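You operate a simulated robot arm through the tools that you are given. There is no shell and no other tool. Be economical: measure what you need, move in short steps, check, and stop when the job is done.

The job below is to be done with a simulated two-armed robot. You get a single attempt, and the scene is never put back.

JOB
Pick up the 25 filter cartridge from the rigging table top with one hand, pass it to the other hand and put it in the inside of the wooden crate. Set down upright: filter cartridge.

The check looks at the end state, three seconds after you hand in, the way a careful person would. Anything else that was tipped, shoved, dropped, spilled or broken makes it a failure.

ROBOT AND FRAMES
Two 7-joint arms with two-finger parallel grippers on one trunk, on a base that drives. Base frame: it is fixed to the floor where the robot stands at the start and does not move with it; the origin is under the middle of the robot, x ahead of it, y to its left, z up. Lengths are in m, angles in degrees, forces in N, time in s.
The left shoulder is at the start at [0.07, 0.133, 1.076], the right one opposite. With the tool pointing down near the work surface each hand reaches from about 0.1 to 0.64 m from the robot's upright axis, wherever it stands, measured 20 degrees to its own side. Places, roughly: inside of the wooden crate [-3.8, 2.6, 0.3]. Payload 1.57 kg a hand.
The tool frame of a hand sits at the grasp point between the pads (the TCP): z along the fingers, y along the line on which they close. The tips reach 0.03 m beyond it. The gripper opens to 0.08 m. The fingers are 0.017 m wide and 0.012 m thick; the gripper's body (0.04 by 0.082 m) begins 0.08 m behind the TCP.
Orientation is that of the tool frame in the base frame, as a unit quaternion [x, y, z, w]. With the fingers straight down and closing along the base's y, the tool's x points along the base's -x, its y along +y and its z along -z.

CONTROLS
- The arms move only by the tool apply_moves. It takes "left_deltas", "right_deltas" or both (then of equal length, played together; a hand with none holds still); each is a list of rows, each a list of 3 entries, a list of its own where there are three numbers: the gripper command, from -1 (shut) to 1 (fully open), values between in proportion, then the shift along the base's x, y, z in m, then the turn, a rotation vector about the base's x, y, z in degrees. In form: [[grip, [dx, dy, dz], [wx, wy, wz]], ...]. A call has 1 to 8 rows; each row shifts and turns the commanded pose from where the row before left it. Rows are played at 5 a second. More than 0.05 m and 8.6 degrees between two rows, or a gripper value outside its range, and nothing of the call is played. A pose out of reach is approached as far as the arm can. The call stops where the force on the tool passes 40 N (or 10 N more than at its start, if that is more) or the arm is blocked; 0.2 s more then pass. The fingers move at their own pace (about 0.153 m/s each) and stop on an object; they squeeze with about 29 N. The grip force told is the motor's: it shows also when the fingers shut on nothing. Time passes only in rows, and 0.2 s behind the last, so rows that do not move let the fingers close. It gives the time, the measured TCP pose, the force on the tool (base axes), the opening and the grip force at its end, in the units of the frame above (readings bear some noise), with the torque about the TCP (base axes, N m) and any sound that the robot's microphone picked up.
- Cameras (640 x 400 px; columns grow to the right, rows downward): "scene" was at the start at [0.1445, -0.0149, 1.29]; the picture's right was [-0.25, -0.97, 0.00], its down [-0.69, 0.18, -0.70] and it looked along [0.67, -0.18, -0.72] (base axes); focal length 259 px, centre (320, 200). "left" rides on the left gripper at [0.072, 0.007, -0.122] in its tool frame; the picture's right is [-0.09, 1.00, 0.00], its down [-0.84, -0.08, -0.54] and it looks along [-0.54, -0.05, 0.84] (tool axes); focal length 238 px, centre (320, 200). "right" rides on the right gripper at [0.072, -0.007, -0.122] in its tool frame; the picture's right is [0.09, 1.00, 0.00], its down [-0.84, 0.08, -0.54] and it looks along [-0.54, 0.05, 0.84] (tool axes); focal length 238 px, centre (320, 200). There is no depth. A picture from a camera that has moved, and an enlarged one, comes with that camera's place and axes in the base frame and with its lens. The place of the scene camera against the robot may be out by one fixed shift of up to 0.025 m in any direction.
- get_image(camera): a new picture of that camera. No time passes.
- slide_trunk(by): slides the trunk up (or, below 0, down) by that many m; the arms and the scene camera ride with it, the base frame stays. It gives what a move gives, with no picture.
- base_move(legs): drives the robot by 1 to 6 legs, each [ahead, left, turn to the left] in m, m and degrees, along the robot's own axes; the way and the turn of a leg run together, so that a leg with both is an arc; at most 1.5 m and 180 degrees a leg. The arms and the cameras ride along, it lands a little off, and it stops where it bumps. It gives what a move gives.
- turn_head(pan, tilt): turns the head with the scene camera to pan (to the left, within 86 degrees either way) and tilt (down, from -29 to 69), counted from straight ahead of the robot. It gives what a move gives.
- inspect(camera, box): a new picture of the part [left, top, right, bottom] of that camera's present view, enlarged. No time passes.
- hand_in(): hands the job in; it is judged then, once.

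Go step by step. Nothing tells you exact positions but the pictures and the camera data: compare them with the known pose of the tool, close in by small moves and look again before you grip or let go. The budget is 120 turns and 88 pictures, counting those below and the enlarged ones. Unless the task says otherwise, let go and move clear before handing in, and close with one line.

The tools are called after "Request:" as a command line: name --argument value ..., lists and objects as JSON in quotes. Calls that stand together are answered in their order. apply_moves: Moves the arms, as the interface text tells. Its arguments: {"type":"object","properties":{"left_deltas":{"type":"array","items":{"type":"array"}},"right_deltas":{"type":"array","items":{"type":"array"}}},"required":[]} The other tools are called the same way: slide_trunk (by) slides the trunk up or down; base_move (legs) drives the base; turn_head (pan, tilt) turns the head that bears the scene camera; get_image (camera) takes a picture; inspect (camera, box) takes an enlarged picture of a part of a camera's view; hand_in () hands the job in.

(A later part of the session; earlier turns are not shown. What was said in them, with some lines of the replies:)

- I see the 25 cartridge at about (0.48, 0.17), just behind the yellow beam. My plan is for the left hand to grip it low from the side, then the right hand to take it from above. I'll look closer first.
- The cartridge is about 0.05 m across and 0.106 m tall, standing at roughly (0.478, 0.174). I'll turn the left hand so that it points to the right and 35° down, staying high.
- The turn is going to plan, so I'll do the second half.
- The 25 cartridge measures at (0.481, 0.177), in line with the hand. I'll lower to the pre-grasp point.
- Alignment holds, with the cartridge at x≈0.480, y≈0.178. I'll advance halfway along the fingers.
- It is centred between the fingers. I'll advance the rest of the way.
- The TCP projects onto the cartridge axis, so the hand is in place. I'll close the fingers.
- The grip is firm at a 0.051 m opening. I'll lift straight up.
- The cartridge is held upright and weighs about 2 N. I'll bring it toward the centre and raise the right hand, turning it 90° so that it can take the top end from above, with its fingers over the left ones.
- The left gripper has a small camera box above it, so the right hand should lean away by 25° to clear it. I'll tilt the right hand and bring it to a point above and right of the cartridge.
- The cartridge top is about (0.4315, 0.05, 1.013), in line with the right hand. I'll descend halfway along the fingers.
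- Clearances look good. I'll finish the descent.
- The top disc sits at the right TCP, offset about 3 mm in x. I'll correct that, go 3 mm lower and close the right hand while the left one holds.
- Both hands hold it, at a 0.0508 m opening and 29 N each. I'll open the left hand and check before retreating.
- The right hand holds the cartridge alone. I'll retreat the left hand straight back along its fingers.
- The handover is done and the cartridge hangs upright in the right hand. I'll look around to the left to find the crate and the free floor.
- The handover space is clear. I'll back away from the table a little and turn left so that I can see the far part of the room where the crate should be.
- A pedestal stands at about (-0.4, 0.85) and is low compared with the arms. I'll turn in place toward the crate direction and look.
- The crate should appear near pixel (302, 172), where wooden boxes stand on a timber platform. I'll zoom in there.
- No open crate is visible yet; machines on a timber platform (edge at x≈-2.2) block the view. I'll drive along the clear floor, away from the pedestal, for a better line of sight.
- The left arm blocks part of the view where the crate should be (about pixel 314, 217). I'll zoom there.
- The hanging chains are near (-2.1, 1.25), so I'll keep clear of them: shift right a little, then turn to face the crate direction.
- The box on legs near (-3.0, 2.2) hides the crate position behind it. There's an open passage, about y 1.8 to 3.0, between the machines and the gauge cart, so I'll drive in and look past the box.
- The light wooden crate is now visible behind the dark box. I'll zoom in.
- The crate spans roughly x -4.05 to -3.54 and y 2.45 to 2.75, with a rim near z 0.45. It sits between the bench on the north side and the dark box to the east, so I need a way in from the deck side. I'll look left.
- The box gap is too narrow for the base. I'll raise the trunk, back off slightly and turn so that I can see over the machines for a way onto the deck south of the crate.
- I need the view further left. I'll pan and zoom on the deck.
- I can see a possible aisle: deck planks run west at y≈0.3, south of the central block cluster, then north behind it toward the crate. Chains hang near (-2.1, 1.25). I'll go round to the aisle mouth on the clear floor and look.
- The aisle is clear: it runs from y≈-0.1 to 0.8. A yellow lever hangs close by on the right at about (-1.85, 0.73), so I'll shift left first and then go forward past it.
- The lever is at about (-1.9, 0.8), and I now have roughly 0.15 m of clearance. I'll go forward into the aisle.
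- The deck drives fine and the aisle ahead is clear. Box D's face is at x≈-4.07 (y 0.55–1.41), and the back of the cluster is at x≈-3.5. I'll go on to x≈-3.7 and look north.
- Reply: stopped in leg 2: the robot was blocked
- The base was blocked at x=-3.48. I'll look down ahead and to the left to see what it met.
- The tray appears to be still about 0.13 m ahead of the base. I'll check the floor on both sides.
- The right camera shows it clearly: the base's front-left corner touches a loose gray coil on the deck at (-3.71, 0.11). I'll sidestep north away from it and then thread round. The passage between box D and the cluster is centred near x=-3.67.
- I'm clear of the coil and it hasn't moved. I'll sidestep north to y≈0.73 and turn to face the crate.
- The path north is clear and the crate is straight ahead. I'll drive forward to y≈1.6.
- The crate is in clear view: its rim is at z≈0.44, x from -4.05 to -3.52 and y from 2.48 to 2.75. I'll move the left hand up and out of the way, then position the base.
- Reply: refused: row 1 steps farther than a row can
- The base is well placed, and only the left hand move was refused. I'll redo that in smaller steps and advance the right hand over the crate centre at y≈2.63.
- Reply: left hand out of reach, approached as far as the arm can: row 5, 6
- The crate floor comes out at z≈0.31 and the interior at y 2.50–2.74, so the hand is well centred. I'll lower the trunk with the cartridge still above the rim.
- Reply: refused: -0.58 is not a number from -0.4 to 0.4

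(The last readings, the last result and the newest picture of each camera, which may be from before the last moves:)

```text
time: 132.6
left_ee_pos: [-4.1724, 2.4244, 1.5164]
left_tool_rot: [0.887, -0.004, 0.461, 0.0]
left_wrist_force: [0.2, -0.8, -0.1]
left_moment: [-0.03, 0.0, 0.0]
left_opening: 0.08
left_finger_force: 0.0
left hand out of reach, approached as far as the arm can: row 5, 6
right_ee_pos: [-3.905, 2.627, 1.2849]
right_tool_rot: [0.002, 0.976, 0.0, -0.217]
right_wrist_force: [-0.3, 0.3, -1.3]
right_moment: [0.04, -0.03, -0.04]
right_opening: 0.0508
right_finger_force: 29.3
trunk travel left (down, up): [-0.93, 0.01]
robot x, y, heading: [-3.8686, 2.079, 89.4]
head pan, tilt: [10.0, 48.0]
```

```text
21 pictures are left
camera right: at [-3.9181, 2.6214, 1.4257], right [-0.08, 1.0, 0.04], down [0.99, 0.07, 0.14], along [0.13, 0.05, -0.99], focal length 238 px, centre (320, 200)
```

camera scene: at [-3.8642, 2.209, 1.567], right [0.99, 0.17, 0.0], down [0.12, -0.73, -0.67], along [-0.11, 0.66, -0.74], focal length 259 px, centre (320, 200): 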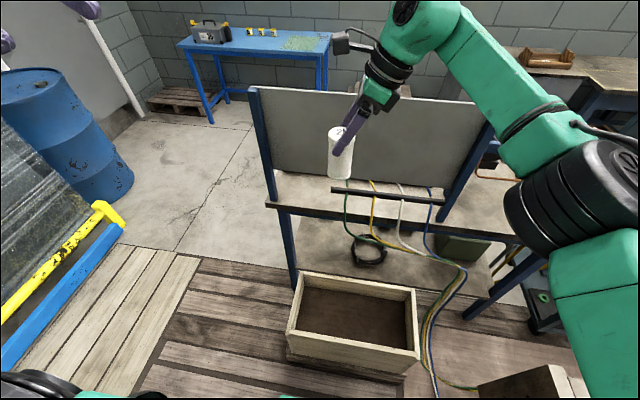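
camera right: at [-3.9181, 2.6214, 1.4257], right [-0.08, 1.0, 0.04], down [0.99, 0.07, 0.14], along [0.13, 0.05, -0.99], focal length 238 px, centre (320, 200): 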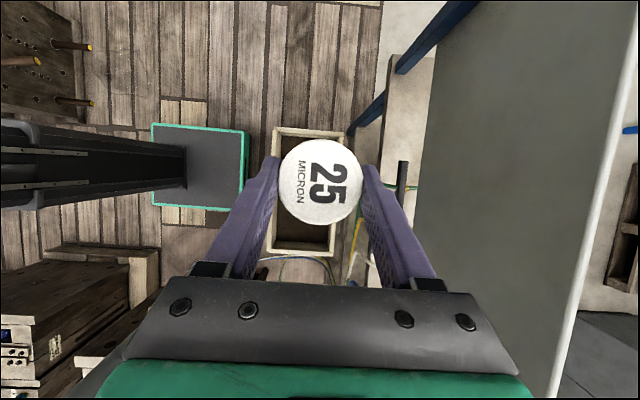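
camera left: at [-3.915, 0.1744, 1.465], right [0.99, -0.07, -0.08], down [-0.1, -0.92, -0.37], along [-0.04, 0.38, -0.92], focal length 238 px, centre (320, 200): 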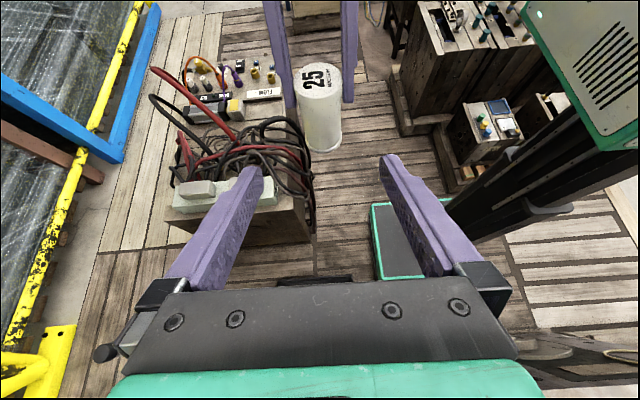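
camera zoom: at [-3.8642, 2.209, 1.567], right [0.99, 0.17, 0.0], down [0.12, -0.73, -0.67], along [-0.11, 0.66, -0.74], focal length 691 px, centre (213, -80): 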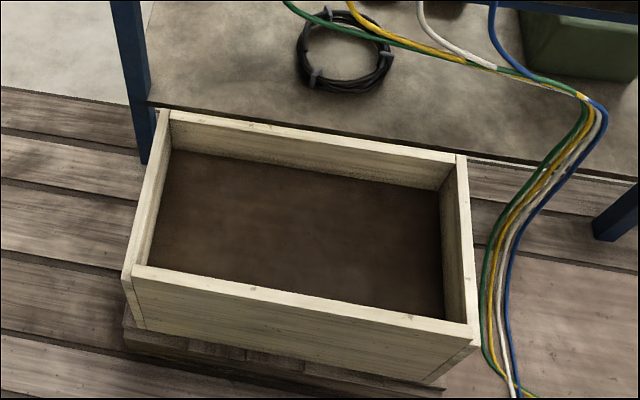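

The limit is 0.4 m per slide, so I'll lower in two steps.

Request:
slide_trunk --by -0.38

Request:
get_image --camera "scene"

Request:
get_image --camera "right"

```text
time: 136.3
left_ee_pos: [-4.1761, 2.4247, 1.135]
left_tool_rot: [0.887, -0.002, 0.462, 0.0]
left_wrist_force: [-1.1, 0.6, 0.3]
left_moment: [-0.02, 0.0, 0.01]
left_opening: 0.0801
left_finger_force: 0.1
right_ee_pos: [-3.9078, 2.6271, 0.9047]
right_tool_rot: [0.003, 0.976, 0.001, -0.217]
right_wrist_force: [0.6, 0.1, -1.0]
right_moment: [0.02, -0.04, 0.0]
right_opening: 0.0509
right_finger_force: 29.8
trunk travel left (down, up): [-0.55, 0.39]
robot x, y, heading: [-3.8713, 2.0778, 89.6]
head pan, tilt: [10.0, 48.0]
```

```text
20 pictures are left
camera scene: at [-3.867, 2.2093, 1.187], right [0.99, 0.17, 0.0], down [0.12, -0.73, -0.67], along [-0.11, 0.66, -0.74], focal length 259 px, centre (320, 200)
```

scene: 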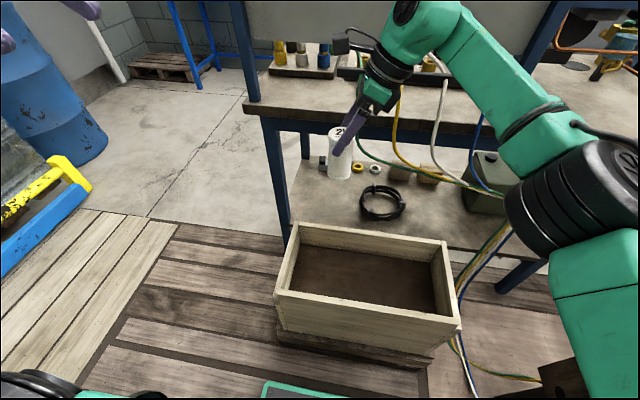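

```text
19 pictures are left
camera right: at [-3.9208, 2.6216, 1.0455], right [-0.08, 1.0, 0.04], down [0.99, 0.07, 0.14], along [0.13, 0.05, -0.99], focal length 238 px, centre (320, 200)
```

right: 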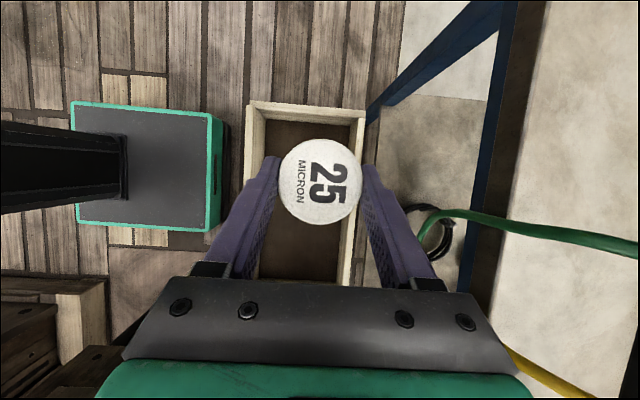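

There's room all round. I'll lower further, keeping the cartridge's base just above the rim.

Request:
slide_trunk --by -0.28

Request:
apply_moves --right_deltas '[[-1, [0, -0.008, 0], [0, 0, 0]], [-1, [0, -0.007, 0], [0, 0, 0]], [-1, [0, 0, 0], [0, 0, 0]]]'

Request:
get_image --camera "scene"

Request:
get_image --camera "right"

```text
time: 139.1
left_ee_pos: [-4.1748, 2.4248, 0.8539]
left_tool_rot: [0.887, -0.002, 0.462, 0.0]
left_wrist_force: [-0.2, -0.8, 0.2]
left_moment: [0.02, -0.01, -0.04]
left_opening: 0.0799
left_finger_force: 0.1
right_ee_pos: [-3.9079, 2.6276, 0.6252]
right_tool_rot: [0.003, 0.976, 0.002, -0.216]
right_wrist_force: [-0.7, 0.4, -1.1]
right_moment: [-0.01, -0.01, 0.01]
right_opening: 0.0507
right_finger_force: 29.3
trunk travel left (down, up): [-0.27, 0.67]
robot x, y, heading: [-3.8721, 2.0707, 89.5]
head pan, tilt: [10.0, 48.0]
```

```text
time: 139.9
left_ee_pos: [-4.1742, 2.425, 0.855]
left_tool_rot: [0.887, -0.002, 0.462, 0.0]
left_wrist_force: [-0.1, 0.0, 0.4]
left_moment: [0.02, -0.02, 0.02]
left_opening: 0.08
left_finger_force: 0.1
right_ee_pos: [-3.9075, 2.6117, 0.6248]
right_tool_rot: [0.003, 0.976, 0.0, -0.216]
right_wrist_force: [-0.5, 0.3, -0.6]
right_moment: [0.0, 0.0, 0.03]
right_opening: 0.0507
right_finger_force: 29.0
trunk travel left (down, up): [-0.27, 0.67]
robot x, y, heading: [-3.8717, 2.0764, 89.7]
head pan, tilt: [10.0, 48.0]
```

```text
18 pictures are left
camera scene: at [-3.8671, 2.2093, 0.9069], right [0.99, 0.17, 0.0], down [0.12, -0.73, -0.67], along [-0.11, 0.66, -0.74], focal length 259 px, centre (320, 200)
```

scene: 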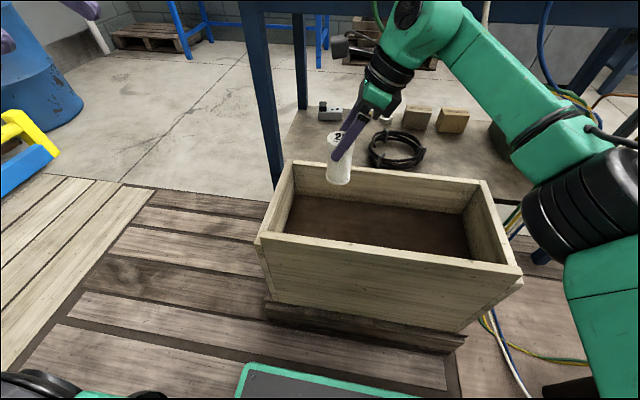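

```text
17 pictures are left
camera right: at [-3.9206, 2.6064, 0.7659], right [-0.08, 1.0, 0.04], down [0.99, 0.07, 0.14], along [0.13, 0.05, -0.99], focal length 238 px, centre (320, 200)
```

right: 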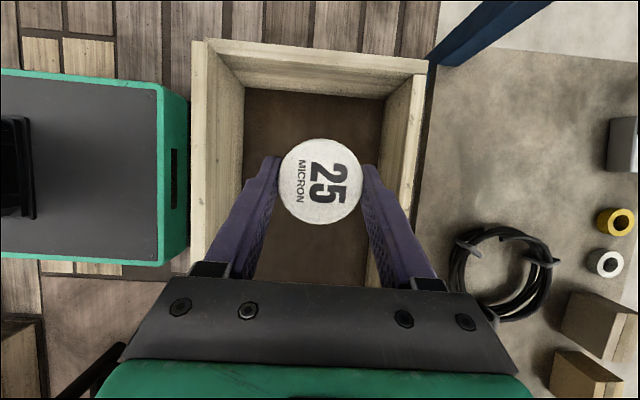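

The cartridge is over the interior, which spans y 2.48–2.75 with the floor near 0.30. I'll lower with the arm until it's just above the floor.

Request:
apply_moves --right_deltas '[[-1, [0, 0, -0.035], [0, 0, 0]], [-1, [0, 0, -0.035], [0, 0, 0]], [-1, [0, 0, -0.035], [0, 0, 0]], [-1, [0, 0, -0.035], [0, 0, 0]], [-1, [0, 0, -0.025], [0, 0, 0]], [-1, [0, 0, -0.02], [0, 0, 0]], [-1, [0, 0, 0], [0, 0, 0]]]'

Request:
inspect --camera "scene" --box '[240, 90, 540, 310]'

```text
time: 141.5
left_ee_pos: [-4.1757, 2.4254, 0.8542]
left_tool_rot: [0.887, -0.002, 0.462, -0.001]
left_wrist_force: [0.5, -0.2, -0.6]
left_moment: [-0.03, -0.05, 0.0]
left_opening: 0.08
left_finger_force: 0.1
right_ee_pos: [-3.9061, 2.6105, 0.4397]
right_tool_rot: [0.004, 0.976, 0.001, -0.216]
right_wrist_force: [0.2, 0.4, -1.4]
right_moment: [0.0, -0.04, 0.01]
right_opening: 0.0506
right_finger_force: 29.1
trunk travel left (down, up): [-0.27, 0.67]
robot x, y, heading: [-3.8716, 2.0776, 89.8]
head pan, tilt: [10.0, 48.0]
```

```text
1.82 times, centred on (390, 200) of scene
camera zoom: at [-3.867, 2.2093, 0.9069], right [0.99, 0.17, 0.0], down [0.12, -0.73, -0.67], along [-0.11, 0.66, -0.74], focal length 471 px, centre (193, 200)
```

zoom: 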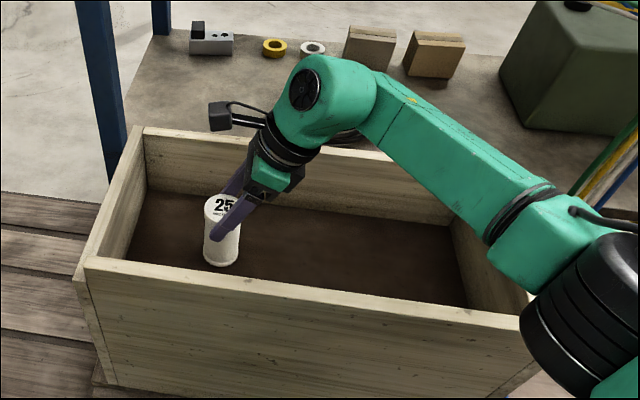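

It's inside now, with the base about 0.03 m above the floor. I'll lower in small steps, watching the force.

Request:
apply_moves --right_deltas '[[-1, [0, 0, -0.008], [0, 0, 0]], [-1, [0, 0, -0.006], [0, 0, 0]], [-1, [0, 0, -0.006], [0, 0, 0]], [-1, [0, 0, 0], [0, 0, 0]]]'

Request:
inspect --camera "scene" --box '[280, 140, 400, 240]'

```text
time: 142.5
left_ee_pos: [-4.175, 2.4215, 0.8564]
left_tool_rot: [0.887, -0.003, 0.462, -0.002]
left_wrist_force: [0.4, 0.5, -1.0]
left_moment: [-0.03, 0.02, -0.02]
left_opening: 0.0797
left_finger_force: 0.0
right_ee_pos: [-3.9095, 2.6124, 0.4241]
right_tool_rot: [0.001, 0.976, 0.004, -0.22]
right_wrist_force: [-2.8, -2.9, 27.7]
right_moment: [-0.31, 0.29, 0.03]
right_opening: 0.0506
right_finger_force: 28.8
trunk travel left (down, up): [-0.27, 0.67]
robot x, y, heading: [-3.8699, 2.0776, 89.9]
head pan, tilt: [10.0, 48.0]
```

```text
4.00 times, centred on (340, 190) of scene
camera zoom: at [-3.8669, 2.2054, 0.9078], right [0.99, 0.17, 0.0], down [0.12, -0.73, -0.67], along [-0.11, 0.66, -0.74], focal length 1037 px, centre (240, 240)
```

zoom: 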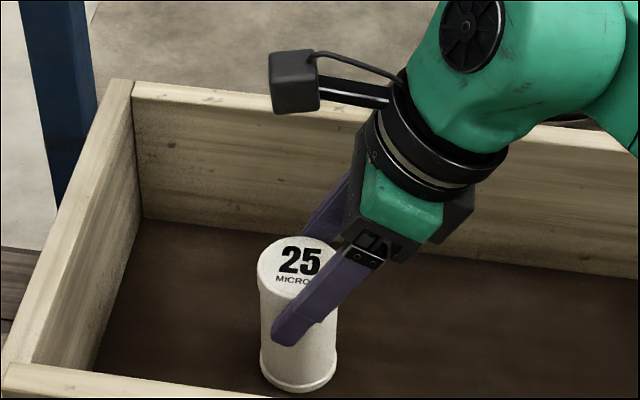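

The cartridge is on the floor (28 N up). I'll ease up 4 mm so that it rests lightly, then check the force.

Request:
apply_moves --right_deltas '[[-1, [0, 0, 0.004], [0, 0, 0]], [-1, [0, 0, 0], [0, 0, 0]]]'

```text
time: 143.1
left_ee_pos: [-4.1769, 2.4238, 0.855]
left_tool_rot: [0.887, -0.002, 0.462, -0.001]
left_wrist_force: [-0.1, -0.4, -0.3]
left_moment: [0.0, 0.02, 0.0]
left_opening: 0.08
left_finger_force: 0.0
right_ee_pos: [-3.9078, 2.6117, 0.4242]
right_tool_rot: [0.003, 0.976, 0.001, -0.216]
right_wrist_force: [-5.8, 0.5, 11.0]
right_moment: [0.02, 0.57, 0.0]
right_opening: 0.0506
right_finger_force: 28.9
trunk travel left (down, up): [-0.27, 0.67]
robot x, y, heading: [-3.8719, 2.0776, 89.5]
head pan, tilt: [10.0, 48.0]
```

Contact is light. I'll ease 1.5 mm more and open the fingers gradually.

Request:
apply_moves --right_deltas '[[-1, [0, 0, 0.0015], [0, 0, 0]], [0.2, [0, 0, 0], [0, 0, 0]], [0.35, [0, 0, 0], [0, 0, 0]], [0.6, [0, 0, 0], [0, 0, 0]], [1, [0, 0, 0], [0, 0, 0]], [1, [0, 0, 0], [0, 0, 0]]]'

Request:
inspect --camera "scene" --box '[280, 140, 400, 240]'

Request:
get_image --camera "right"

```text
time: 144.5
left_ee_pos: [-4.1752, 2.4248, 0.8544]
left_tool_rot: [0.887, -0.002, 0.462, 0.0]
left_wrist_force: [0.7, -0.5, -0.5]
left_moment: [0.01, -0.03, -0.01]
left_opening: 0.0801
left_finger_force: 0.2
right_ee_pos: [-3.9071, 2.6126, 0.4255]
right_tool_rot: [0.003, 0.976, 0.001, -0.217]
right_wrist_force: [-0.1, 0.9, 0.3]
right_moment: [0.01, -0.03, 0.0]
right_opening: 0.0802
right_finger_force: 0.1
trunk travel left (down, up): [-0.27, 0.67]
robot x, y, heading: [-3.8692, 2.0769, 89.8]
head pan, tilt: [10.0, 48.0]
```

```text
4.00 times, centred on (340, 190) of scene
camera zoom: at [-3.867, 2.2091, 0.907], right [0.99, 0.17, 0.0], down [0.12, -0.73, -0.67], along [-0.11, 0.66, -0.74], focal length 1037 px, centre (240, 240)
```

zoom: 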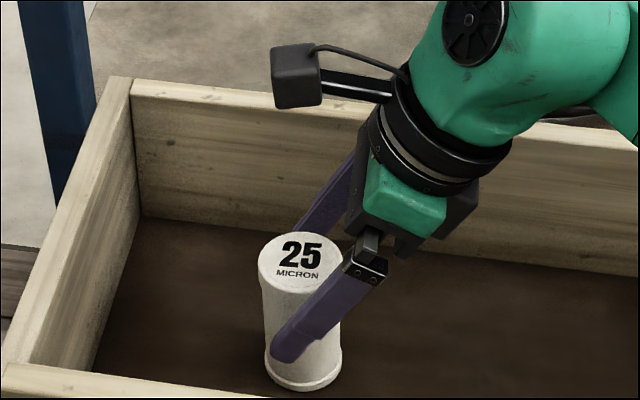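

```text
13 pictures are left
camera right: at [-3.9205, 2.6072, 0.5658], right [-0.08, 1.0, 0.04], down [0.99, 0.07, 0.14], along [0.13, 0.05, -0.99], focal length 238 px, centre (320, 200)
```

right: 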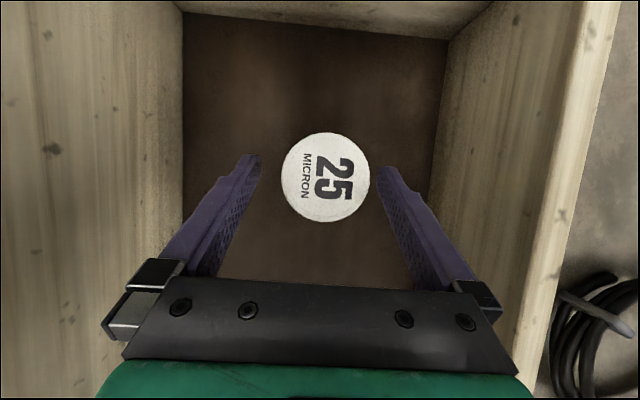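

The cartridge stands upright and free between the open fingers. I'll withdraw straight back along the fingers.

Request:
apply_moves --right_deltas '[[1, [0.008, 0, 0.018], [0, 0, 0]], [1, [0.014, 0, 0.03], [0, 0, 0]], [1, [0.014, 0, 0.03], [0, 0, 0]], [1, [0.014, 0, 0.03], [0, 0, 0]], [1, [0.01, 0, 0.035], [0, 0, 0]], [1, [0, 0, 0.04], [0, 0, 0]], [1, [0, -0.01, 0.04], [0, 0, 0]], [1, [0, 0, 0], [0, 0, 0]]]'

Request:
get_image --camera "scene"

Request:
get_image --camera "right"

```text
time: 146.3
left_ee_pos: [-4.1755, 2.4245, 0.8548]
left_tool_rot: [0.887, -0.002, 0.462, 0.0]
left_wrist_force: [0.2, 0.6, 0.8]
left_moment: [0.0, 0.01, -0.02]
left_opening: 0.0801
left_finger_force: 0.0
right_ee_pos: [-3.8459, 2.6019, 0.649]
right_tool_rot: [0.003, 0.976, 0.001, -0.218]
right_wrist_force: [-0.3, 0.3, 0.5]
right_moment: [0.02, 0.0, -0.02]
right_opening: 0.0802
right_finger_force: 0.0
trunk travel left (down, up): [-0.27, 0.67]
robot x, y, heading: [-3.8709, 2.0757, 89.7]
head pan, tilt: [10.0, 48.0]
```

```text
12 pictures are left
camera scene: at [-3.867, 2.2092, 0.9069], right [0.99, 0.17, 0.0], down [0.12, -0.73, -0.67], along [-0.11, 0.66, -0.74], focal length 259 px, centre (320, 200)
```

scene: 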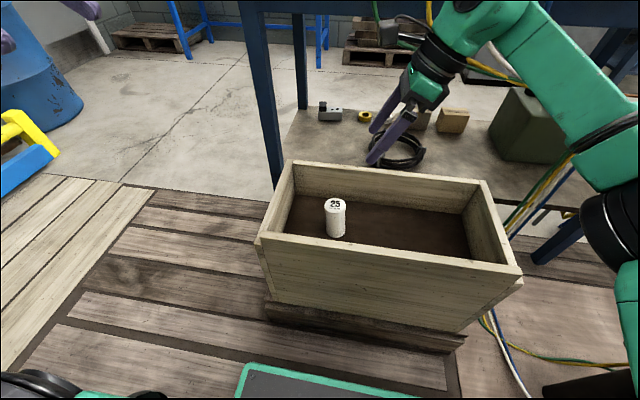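

```text
11 pictures are left
camera right: at [-3.8588, 2.5966, 0.7883], right [-0.08, 1.0, 0.04], down [0.99, 0.07, 0.14], along [0.13, 0.05, -0.99], focal length 238 px, centre (320, 200)
```

right: 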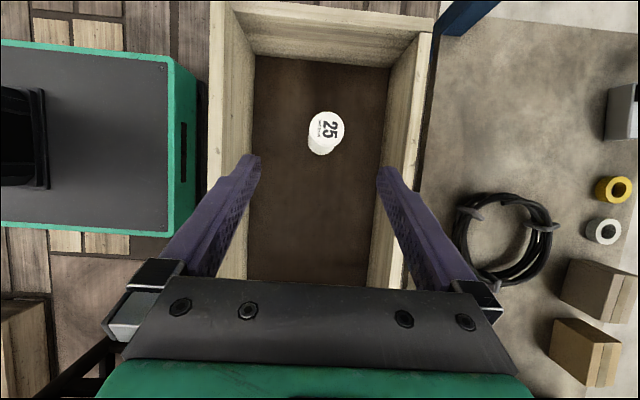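

The 25 cartridge stands upright inside the crate and both hands are clear, so I'm handing in.

Request:
hand_in

```text
The job is handed in.
```

The 25 filter cartridge was picked up with the left hand, passed to the right and set upright inside the wooden crate. On the way the base stopped against a loose coil lying on the deck, and later pictures showed no clear sign that the coil had moved.
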